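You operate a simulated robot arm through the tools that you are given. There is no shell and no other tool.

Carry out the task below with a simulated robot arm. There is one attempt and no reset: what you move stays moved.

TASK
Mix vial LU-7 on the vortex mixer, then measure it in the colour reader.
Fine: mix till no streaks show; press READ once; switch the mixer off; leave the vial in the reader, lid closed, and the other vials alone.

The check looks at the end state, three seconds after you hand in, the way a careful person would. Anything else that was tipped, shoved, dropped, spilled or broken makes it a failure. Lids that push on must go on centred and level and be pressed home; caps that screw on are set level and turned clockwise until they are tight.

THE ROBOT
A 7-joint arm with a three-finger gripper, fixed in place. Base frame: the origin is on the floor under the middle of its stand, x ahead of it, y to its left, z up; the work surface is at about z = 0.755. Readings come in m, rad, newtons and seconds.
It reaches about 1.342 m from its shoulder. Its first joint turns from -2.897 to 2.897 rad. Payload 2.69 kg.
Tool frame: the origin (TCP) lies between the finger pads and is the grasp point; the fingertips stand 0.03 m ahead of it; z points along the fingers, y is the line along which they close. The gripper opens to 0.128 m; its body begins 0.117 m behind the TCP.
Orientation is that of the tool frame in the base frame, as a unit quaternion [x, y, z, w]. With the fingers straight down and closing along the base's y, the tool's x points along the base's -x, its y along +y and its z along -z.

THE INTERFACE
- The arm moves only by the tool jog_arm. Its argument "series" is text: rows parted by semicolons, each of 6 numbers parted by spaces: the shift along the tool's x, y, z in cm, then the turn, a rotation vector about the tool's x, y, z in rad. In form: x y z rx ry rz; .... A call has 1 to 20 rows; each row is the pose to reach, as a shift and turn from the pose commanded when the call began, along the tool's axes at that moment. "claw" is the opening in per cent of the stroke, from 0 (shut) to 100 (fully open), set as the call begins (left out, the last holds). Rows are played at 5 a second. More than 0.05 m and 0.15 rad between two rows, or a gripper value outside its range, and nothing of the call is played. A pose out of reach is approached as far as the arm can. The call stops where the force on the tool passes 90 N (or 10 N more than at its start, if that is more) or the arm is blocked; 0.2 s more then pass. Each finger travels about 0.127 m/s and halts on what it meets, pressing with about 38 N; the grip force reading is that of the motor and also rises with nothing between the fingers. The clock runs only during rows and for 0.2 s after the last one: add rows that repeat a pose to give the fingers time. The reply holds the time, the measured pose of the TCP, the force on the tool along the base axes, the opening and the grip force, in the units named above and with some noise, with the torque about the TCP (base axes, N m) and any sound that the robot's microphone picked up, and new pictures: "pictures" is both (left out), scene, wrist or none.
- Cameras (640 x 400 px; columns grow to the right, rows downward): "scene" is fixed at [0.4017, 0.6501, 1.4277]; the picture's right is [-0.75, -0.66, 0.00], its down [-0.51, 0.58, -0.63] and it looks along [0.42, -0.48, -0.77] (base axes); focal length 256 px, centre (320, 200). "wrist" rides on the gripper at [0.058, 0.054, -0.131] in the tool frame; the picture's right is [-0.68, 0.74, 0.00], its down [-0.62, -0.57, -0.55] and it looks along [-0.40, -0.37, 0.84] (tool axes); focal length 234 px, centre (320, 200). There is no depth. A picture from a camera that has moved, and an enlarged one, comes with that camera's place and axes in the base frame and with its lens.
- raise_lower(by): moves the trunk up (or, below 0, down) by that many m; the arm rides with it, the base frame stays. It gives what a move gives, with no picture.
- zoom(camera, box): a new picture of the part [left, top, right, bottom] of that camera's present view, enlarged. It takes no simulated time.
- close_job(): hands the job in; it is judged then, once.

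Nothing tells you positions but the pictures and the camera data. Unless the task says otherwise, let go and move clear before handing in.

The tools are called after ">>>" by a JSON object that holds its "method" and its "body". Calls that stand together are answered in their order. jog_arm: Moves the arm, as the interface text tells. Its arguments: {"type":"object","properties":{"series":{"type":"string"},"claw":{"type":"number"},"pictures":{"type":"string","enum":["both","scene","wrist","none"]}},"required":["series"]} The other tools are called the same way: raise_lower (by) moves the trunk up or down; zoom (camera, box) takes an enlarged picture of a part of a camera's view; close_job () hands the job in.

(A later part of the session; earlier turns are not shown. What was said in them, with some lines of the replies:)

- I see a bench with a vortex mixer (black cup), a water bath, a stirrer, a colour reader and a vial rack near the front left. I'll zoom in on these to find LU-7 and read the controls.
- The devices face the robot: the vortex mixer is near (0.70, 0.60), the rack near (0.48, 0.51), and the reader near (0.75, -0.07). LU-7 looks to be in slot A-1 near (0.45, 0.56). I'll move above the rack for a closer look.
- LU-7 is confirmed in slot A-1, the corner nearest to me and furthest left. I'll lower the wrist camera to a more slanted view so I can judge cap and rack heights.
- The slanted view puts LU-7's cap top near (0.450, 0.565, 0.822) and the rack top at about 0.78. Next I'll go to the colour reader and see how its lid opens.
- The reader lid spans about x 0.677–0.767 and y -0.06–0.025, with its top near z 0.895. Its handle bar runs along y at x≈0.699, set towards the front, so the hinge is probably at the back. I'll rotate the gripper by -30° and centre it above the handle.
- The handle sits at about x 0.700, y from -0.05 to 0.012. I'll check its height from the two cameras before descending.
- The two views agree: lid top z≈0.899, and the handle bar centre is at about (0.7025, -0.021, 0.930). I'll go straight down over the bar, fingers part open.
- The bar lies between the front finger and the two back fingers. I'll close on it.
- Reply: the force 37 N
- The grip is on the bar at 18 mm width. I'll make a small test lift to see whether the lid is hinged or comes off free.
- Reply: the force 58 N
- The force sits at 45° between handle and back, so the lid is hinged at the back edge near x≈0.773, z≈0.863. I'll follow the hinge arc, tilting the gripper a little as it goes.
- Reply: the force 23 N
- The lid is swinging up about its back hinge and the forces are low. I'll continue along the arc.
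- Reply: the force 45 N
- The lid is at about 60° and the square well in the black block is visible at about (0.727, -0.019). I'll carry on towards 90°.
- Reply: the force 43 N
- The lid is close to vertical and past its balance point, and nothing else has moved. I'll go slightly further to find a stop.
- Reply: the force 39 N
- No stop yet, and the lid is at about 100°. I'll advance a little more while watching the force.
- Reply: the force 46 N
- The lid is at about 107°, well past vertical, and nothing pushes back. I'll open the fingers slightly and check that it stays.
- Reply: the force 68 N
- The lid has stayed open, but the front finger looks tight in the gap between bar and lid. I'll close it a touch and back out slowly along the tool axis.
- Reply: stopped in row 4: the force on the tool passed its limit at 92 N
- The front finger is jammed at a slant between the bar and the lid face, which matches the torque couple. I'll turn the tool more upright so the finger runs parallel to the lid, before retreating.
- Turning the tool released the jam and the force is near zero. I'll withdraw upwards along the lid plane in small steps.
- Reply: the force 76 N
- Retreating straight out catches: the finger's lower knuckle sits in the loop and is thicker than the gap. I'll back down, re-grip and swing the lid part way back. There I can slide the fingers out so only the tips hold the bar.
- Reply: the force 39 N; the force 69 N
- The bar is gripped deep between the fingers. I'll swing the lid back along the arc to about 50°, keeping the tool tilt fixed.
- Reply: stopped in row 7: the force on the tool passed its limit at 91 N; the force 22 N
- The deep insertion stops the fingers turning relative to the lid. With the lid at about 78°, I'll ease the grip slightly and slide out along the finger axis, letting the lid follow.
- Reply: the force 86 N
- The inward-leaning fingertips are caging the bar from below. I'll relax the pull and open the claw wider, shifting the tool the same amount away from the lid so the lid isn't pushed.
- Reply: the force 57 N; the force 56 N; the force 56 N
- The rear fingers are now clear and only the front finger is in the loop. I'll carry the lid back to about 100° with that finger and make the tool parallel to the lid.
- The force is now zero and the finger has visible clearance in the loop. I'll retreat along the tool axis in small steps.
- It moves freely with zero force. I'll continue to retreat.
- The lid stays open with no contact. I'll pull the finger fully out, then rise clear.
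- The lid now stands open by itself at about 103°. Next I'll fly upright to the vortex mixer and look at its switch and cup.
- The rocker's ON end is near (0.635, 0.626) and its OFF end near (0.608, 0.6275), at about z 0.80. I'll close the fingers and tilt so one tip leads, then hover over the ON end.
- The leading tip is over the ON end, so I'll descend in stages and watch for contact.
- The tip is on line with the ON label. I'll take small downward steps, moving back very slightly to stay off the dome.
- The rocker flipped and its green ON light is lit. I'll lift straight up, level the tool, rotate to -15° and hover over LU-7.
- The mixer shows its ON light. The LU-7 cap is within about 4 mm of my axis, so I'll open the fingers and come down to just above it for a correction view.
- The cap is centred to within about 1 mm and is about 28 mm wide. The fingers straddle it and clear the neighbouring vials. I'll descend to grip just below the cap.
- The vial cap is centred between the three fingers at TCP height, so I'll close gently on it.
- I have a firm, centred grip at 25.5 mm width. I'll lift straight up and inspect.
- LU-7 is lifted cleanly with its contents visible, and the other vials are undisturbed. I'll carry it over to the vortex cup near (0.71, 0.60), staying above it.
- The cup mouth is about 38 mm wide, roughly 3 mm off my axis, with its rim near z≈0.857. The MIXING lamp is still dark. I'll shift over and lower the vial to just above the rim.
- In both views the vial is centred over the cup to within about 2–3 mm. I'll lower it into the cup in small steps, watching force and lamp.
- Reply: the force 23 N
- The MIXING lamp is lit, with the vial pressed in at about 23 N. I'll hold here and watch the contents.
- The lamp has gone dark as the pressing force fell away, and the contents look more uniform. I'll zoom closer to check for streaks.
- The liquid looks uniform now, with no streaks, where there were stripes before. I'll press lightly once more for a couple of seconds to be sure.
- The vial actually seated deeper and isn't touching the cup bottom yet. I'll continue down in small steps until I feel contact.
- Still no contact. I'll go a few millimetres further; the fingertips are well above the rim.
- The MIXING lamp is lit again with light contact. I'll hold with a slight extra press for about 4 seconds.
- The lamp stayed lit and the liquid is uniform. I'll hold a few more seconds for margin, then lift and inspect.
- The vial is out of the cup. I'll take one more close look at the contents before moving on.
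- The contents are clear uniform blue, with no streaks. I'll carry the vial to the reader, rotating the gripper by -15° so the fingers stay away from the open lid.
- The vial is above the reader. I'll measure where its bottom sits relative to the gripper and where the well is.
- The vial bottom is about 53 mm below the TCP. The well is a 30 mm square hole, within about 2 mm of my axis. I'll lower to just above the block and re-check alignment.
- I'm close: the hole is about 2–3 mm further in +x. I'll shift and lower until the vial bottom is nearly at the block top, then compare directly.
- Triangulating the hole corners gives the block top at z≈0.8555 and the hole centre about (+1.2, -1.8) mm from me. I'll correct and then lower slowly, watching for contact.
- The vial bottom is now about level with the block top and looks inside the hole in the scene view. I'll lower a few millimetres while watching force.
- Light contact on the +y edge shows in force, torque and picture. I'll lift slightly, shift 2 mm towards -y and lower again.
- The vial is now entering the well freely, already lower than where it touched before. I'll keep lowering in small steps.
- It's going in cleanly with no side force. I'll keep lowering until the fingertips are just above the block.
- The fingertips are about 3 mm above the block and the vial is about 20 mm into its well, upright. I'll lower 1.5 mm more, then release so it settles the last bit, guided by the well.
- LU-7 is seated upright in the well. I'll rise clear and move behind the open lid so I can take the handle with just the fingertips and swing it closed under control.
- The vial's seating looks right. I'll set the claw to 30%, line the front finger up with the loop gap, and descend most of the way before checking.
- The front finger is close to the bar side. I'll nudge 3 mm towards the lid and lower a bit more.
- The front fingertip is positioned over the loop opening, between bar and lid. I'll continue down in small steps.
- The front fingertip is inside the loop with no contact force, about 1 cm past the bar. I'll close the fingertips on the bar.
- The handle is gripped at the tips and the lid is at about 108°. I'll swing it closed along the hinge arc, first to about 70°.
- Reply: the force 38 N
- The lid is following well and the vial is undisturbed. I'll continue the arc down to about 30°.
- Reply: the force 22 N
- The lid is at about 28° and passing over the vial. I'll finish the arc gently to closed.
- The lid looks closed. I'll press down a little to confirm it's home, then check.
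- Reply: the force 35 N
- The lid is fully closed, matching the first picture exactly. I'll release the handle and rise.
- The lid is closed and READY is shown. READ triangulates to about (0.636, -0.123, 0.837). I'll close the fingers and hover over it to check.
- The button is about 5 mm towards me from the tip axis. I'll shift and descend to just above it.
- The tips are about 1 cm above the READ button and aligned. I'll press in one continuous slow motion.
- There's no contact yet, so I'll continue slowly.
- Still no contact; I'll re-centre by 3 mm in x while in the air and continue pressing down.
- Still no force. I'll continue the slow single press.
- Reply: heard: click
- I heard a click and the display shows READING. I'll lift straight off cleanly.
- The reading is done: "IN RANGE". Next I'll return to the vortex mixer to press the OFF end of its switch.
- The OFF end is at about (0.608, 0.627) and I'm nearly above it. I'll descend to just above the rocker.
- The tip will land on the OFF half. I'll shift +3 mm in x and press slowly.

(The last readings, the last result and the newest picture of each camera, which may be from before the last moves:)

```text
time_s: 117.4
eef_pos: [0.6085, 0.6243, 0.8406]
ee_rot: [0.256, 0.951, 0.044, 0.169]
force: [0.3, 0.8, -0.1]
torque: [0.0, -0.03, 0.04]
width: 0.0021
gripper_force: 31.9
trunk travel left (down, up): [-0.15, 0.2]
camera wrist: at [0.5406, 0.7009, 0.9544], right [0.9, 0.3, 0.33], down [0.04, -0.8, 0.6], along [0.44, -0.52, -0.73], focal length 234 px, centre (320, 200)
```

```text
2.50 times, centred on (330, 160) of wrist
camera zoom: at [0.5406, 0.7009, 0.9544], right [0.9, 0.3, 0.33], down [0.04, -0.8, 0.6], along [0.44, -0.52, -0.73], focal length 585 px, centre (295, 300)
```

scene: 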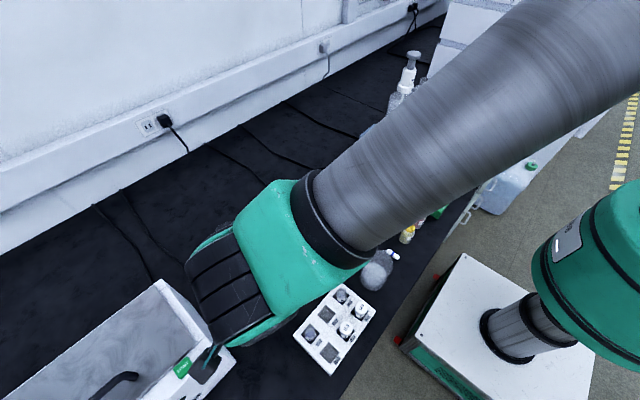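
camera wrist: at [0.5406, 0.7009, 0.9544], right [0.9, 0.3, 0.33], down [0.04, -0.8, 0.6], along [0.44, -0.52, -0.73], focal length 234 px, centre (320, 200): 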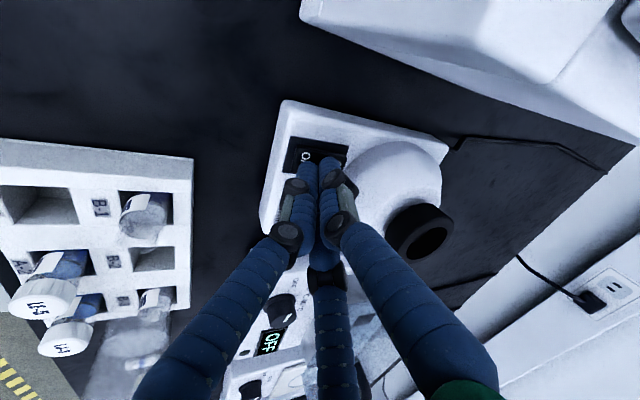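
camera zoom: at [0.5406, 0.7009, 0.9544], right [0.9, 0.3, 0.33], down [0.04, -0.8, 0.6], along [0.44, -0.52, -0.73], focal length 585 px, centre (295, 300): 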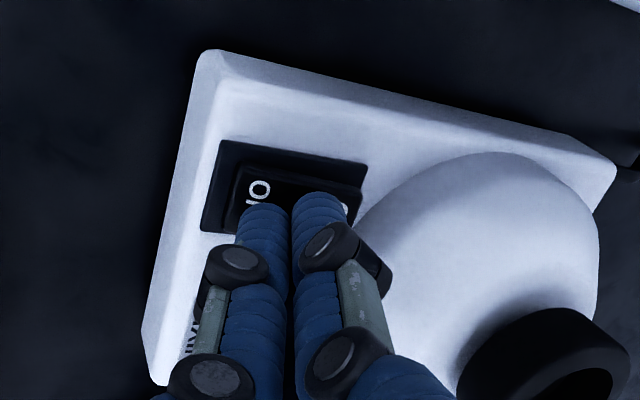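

The green light is out, so the mixer is off. I'll lift straight up, then move clear so the scene camera can verify everything.

>>> {"method": "jog_arm", "body": {"series": "-0.6 0.34 -1.88 0 0 0; -1.48 0.86 -4.7 0 0 0; -2.37 1.37 -7.52 0 0 0; -3.554 2.052 -11.276 0 0 0; -4.74 2.74 -15.03 0.044 0.076 0; -5.92 3.42 -18.8 0.088 0.152 0; -7.3 -0.3 -20 0.131 0.227 0; -8.7 -4 -21 0.175 0.303 0; -10 -8 -22 0.175 0.303 0; -11.3 -12 -23 0.175 0.303 0; -12.6 -16 -23 0.175 0.303 0; -14 -20 -23 0.175 0.303 0; -15.4 -24 -23 0.175 0.303 0; -16.8 -28 -23 0.175 0.303 0; -16.8 -28 -23 0.175 0.303 0"}}

>>> {"method": "zoom", "body": {"camera": "scene", "box": [190, 230, 400, 390]}}

>>> {"method": "zoom", "body": {"camera": "scene", "box": [340, 90, 460, 190]}}

```text
time_s: 120.6
eef_pos: [0.5351, 0.2938, 1.0579]
ee_rot: [0.26, 0.966, 0.0, 0.001]
force: [0.0, 0.0, 0.0]
torque: [0.06, -0.01, -0.03]
width: 0.002
gripper_force: 31.3
trunk travel left (down, up): [-0.15, 0.2]
camera wrist: at [0.5117, 0.3702, 1.189], right [0.95, 0.3, 0.0], down [0.25, -0.8, 0.55], along [0.17, -0.52, -0.84], focal length 234 px, centre (320, 200)
```

scene: 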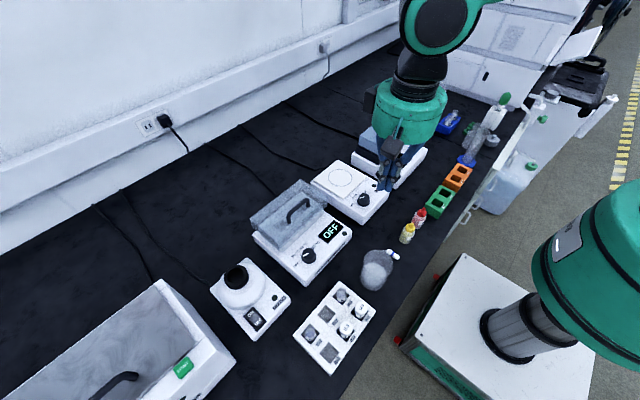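
wrist: 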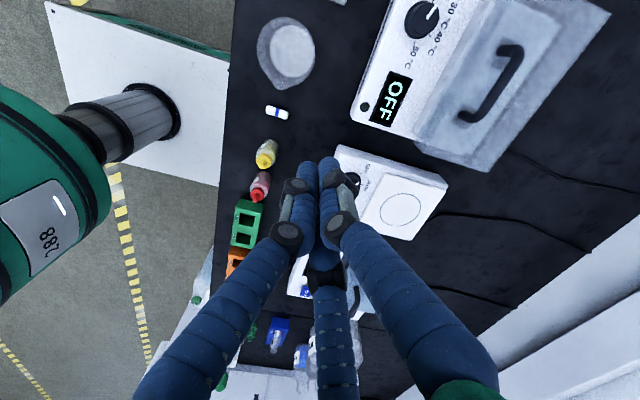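

```text
2.50 times, centred on (295, 310) of scene
camera zoom: at [0.4017, 0.6501, 1.4277], right [-0.75, -0.66, 0.0], down [-0.51, 0.58, -0.63], along [0.42, -0.48, -0.77], focal length 640 px, centre (382, -75)
```

zoom: 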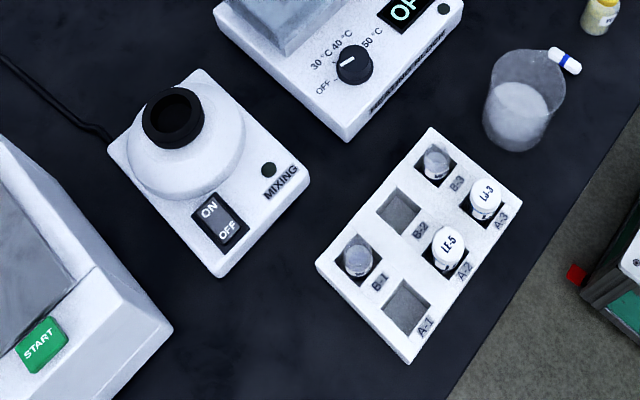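

```text
4.00 times, centred on (400, 140) of scene
camera zoom: at [0.4017, 0.6501, 1.4277], right [-0.75, -0.66, 0.0], down [-0.51, 0.58, -0.63], along [0.42, -0.48, -0.77], focal length 1024 px, centre (0, 440)
```

zoom: 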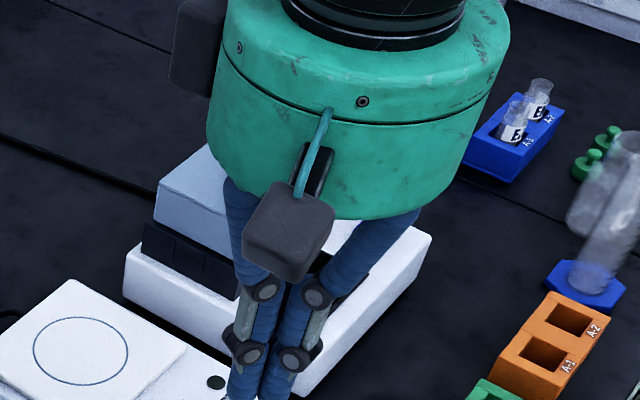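

The mixer is off and the rack and its other vials are as they were. I'll move the arm out of the camera's line to the reader for a final check.

>>> {"method": "jog_arm", "body": {"series": "-0.9 -3.7 -1.1 0 0 0; -1.8 -7.4 -2.2 0 0 0; -2.7 -11 -3.4 0 0 0; -3.6 -14.7 -4.5 0 0 0; -4.5 -18.4 -5.6 0 0 0; -5.4 -22 -6.8 0 0 0; -6.3 -25.7 -7.9 0 0 0; -7.14 -29.4 -9 0 0 0; -7.14 -29.4 -9 0 0 0"}}

>>> {"method": "zoom", "body": {"camera": "scene", "box": [340, 90, 460, 190]}}

>>> {"method": "zoom", "body": {"camera": "scene", "box": [340, 60, 640, 260]}}

```text
time_s: 122.6
eef_pos: [0.4466, 0.0076, 1.148]
ee_rot: [0.26, 0.966, 0.0, 0.0]
force: [-1.1, 1.2, 0.2]
torque: [0.02, -0.03, 0.02]
width: 0.0023
gripper_force: 31.7
trunk travel left (down, up): [-0.15, 0.2]
camera wrist: at [0.4227, 0.0843, 1.2794], right [0.95, 0.3, 0.0], down [0.25, -0.8, 0.55], along [0.17, -0.52, -0.84], focal length 234 px, centre (320, 200)
```

scene: 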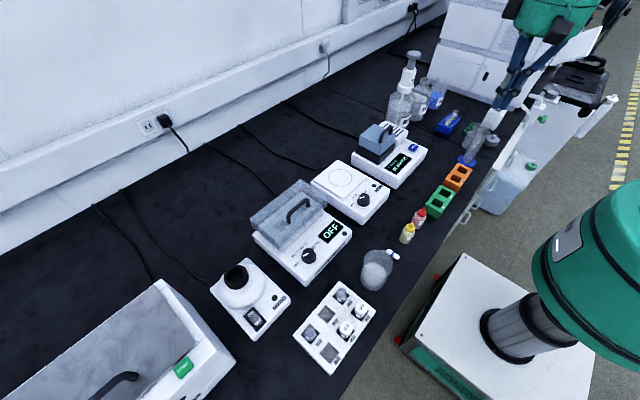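
wrist: 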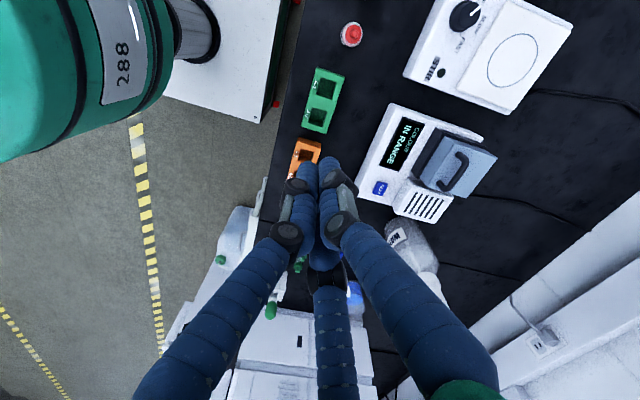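

```text
4.00 times, centred on (400, 140) of scene
camera zoom: at [0.4017, 0.6501, 1.4277], right [-0.75, -0.66, 0.0], down [-0.51, 0.58, -0.63], along [0.42, -0.48, -0.77], focal length 1024 px, centre (0, 440)
```

zoom: 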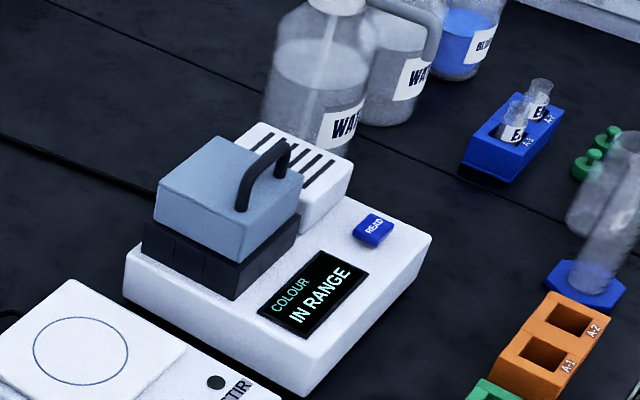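

```text
2.00 times, centred on (490, 160) of scene
camera zoom: at [0.4017, 0.6501, 1.4277], right [-0.75, -0.66, 0.0], down [-0.51, 0.58, -0.63], along [0.42, -0.48, -0.77], focal length 512 px, centre (-20, 280)
```

zoom: 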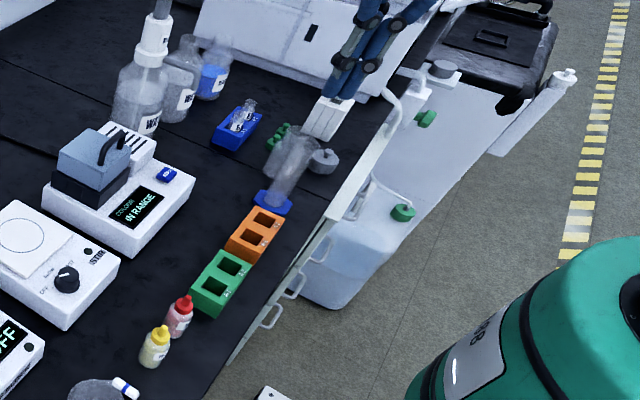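

The lid is closed over LU-7, the display reads IN RANGE, and the mixer is off. The other vials and items are undisturbed and the gripper is empty and clear, so I'm handing in.

>>> {"method": "close_job", "body": {}}

```text
The job is handed in.
```

LU-7 is mixed, measured and left in the colour reader with the lid closed, and the job is handed in. The hand-in reply gave no pass or fail.

- **Mixing:** I held LU-7 in the running vortex mixer until the streaks were gone. The liquid was an even blue when I lifted it out.
- **Reading:** I pressed READ once, heard one click, and the display went from READING to "IN RANGE".
- **Mixer:** It is switched off and its light is out.
- **Everything else:** In the last pictures the other vials, the rack and the rest of the bench were where they started.

Two things went less smoothly:

- **Opening the lid:** A finger jammed in the lid handle, and the force hit the 90 N stop twice before I worked it free. The lid moved normally afterwards, and in the final pictures the reader had not shifted.
- **Setting the vial down:** LU-7 dropped roughly the last centimetre into the well when I let go. It came to rest upright.
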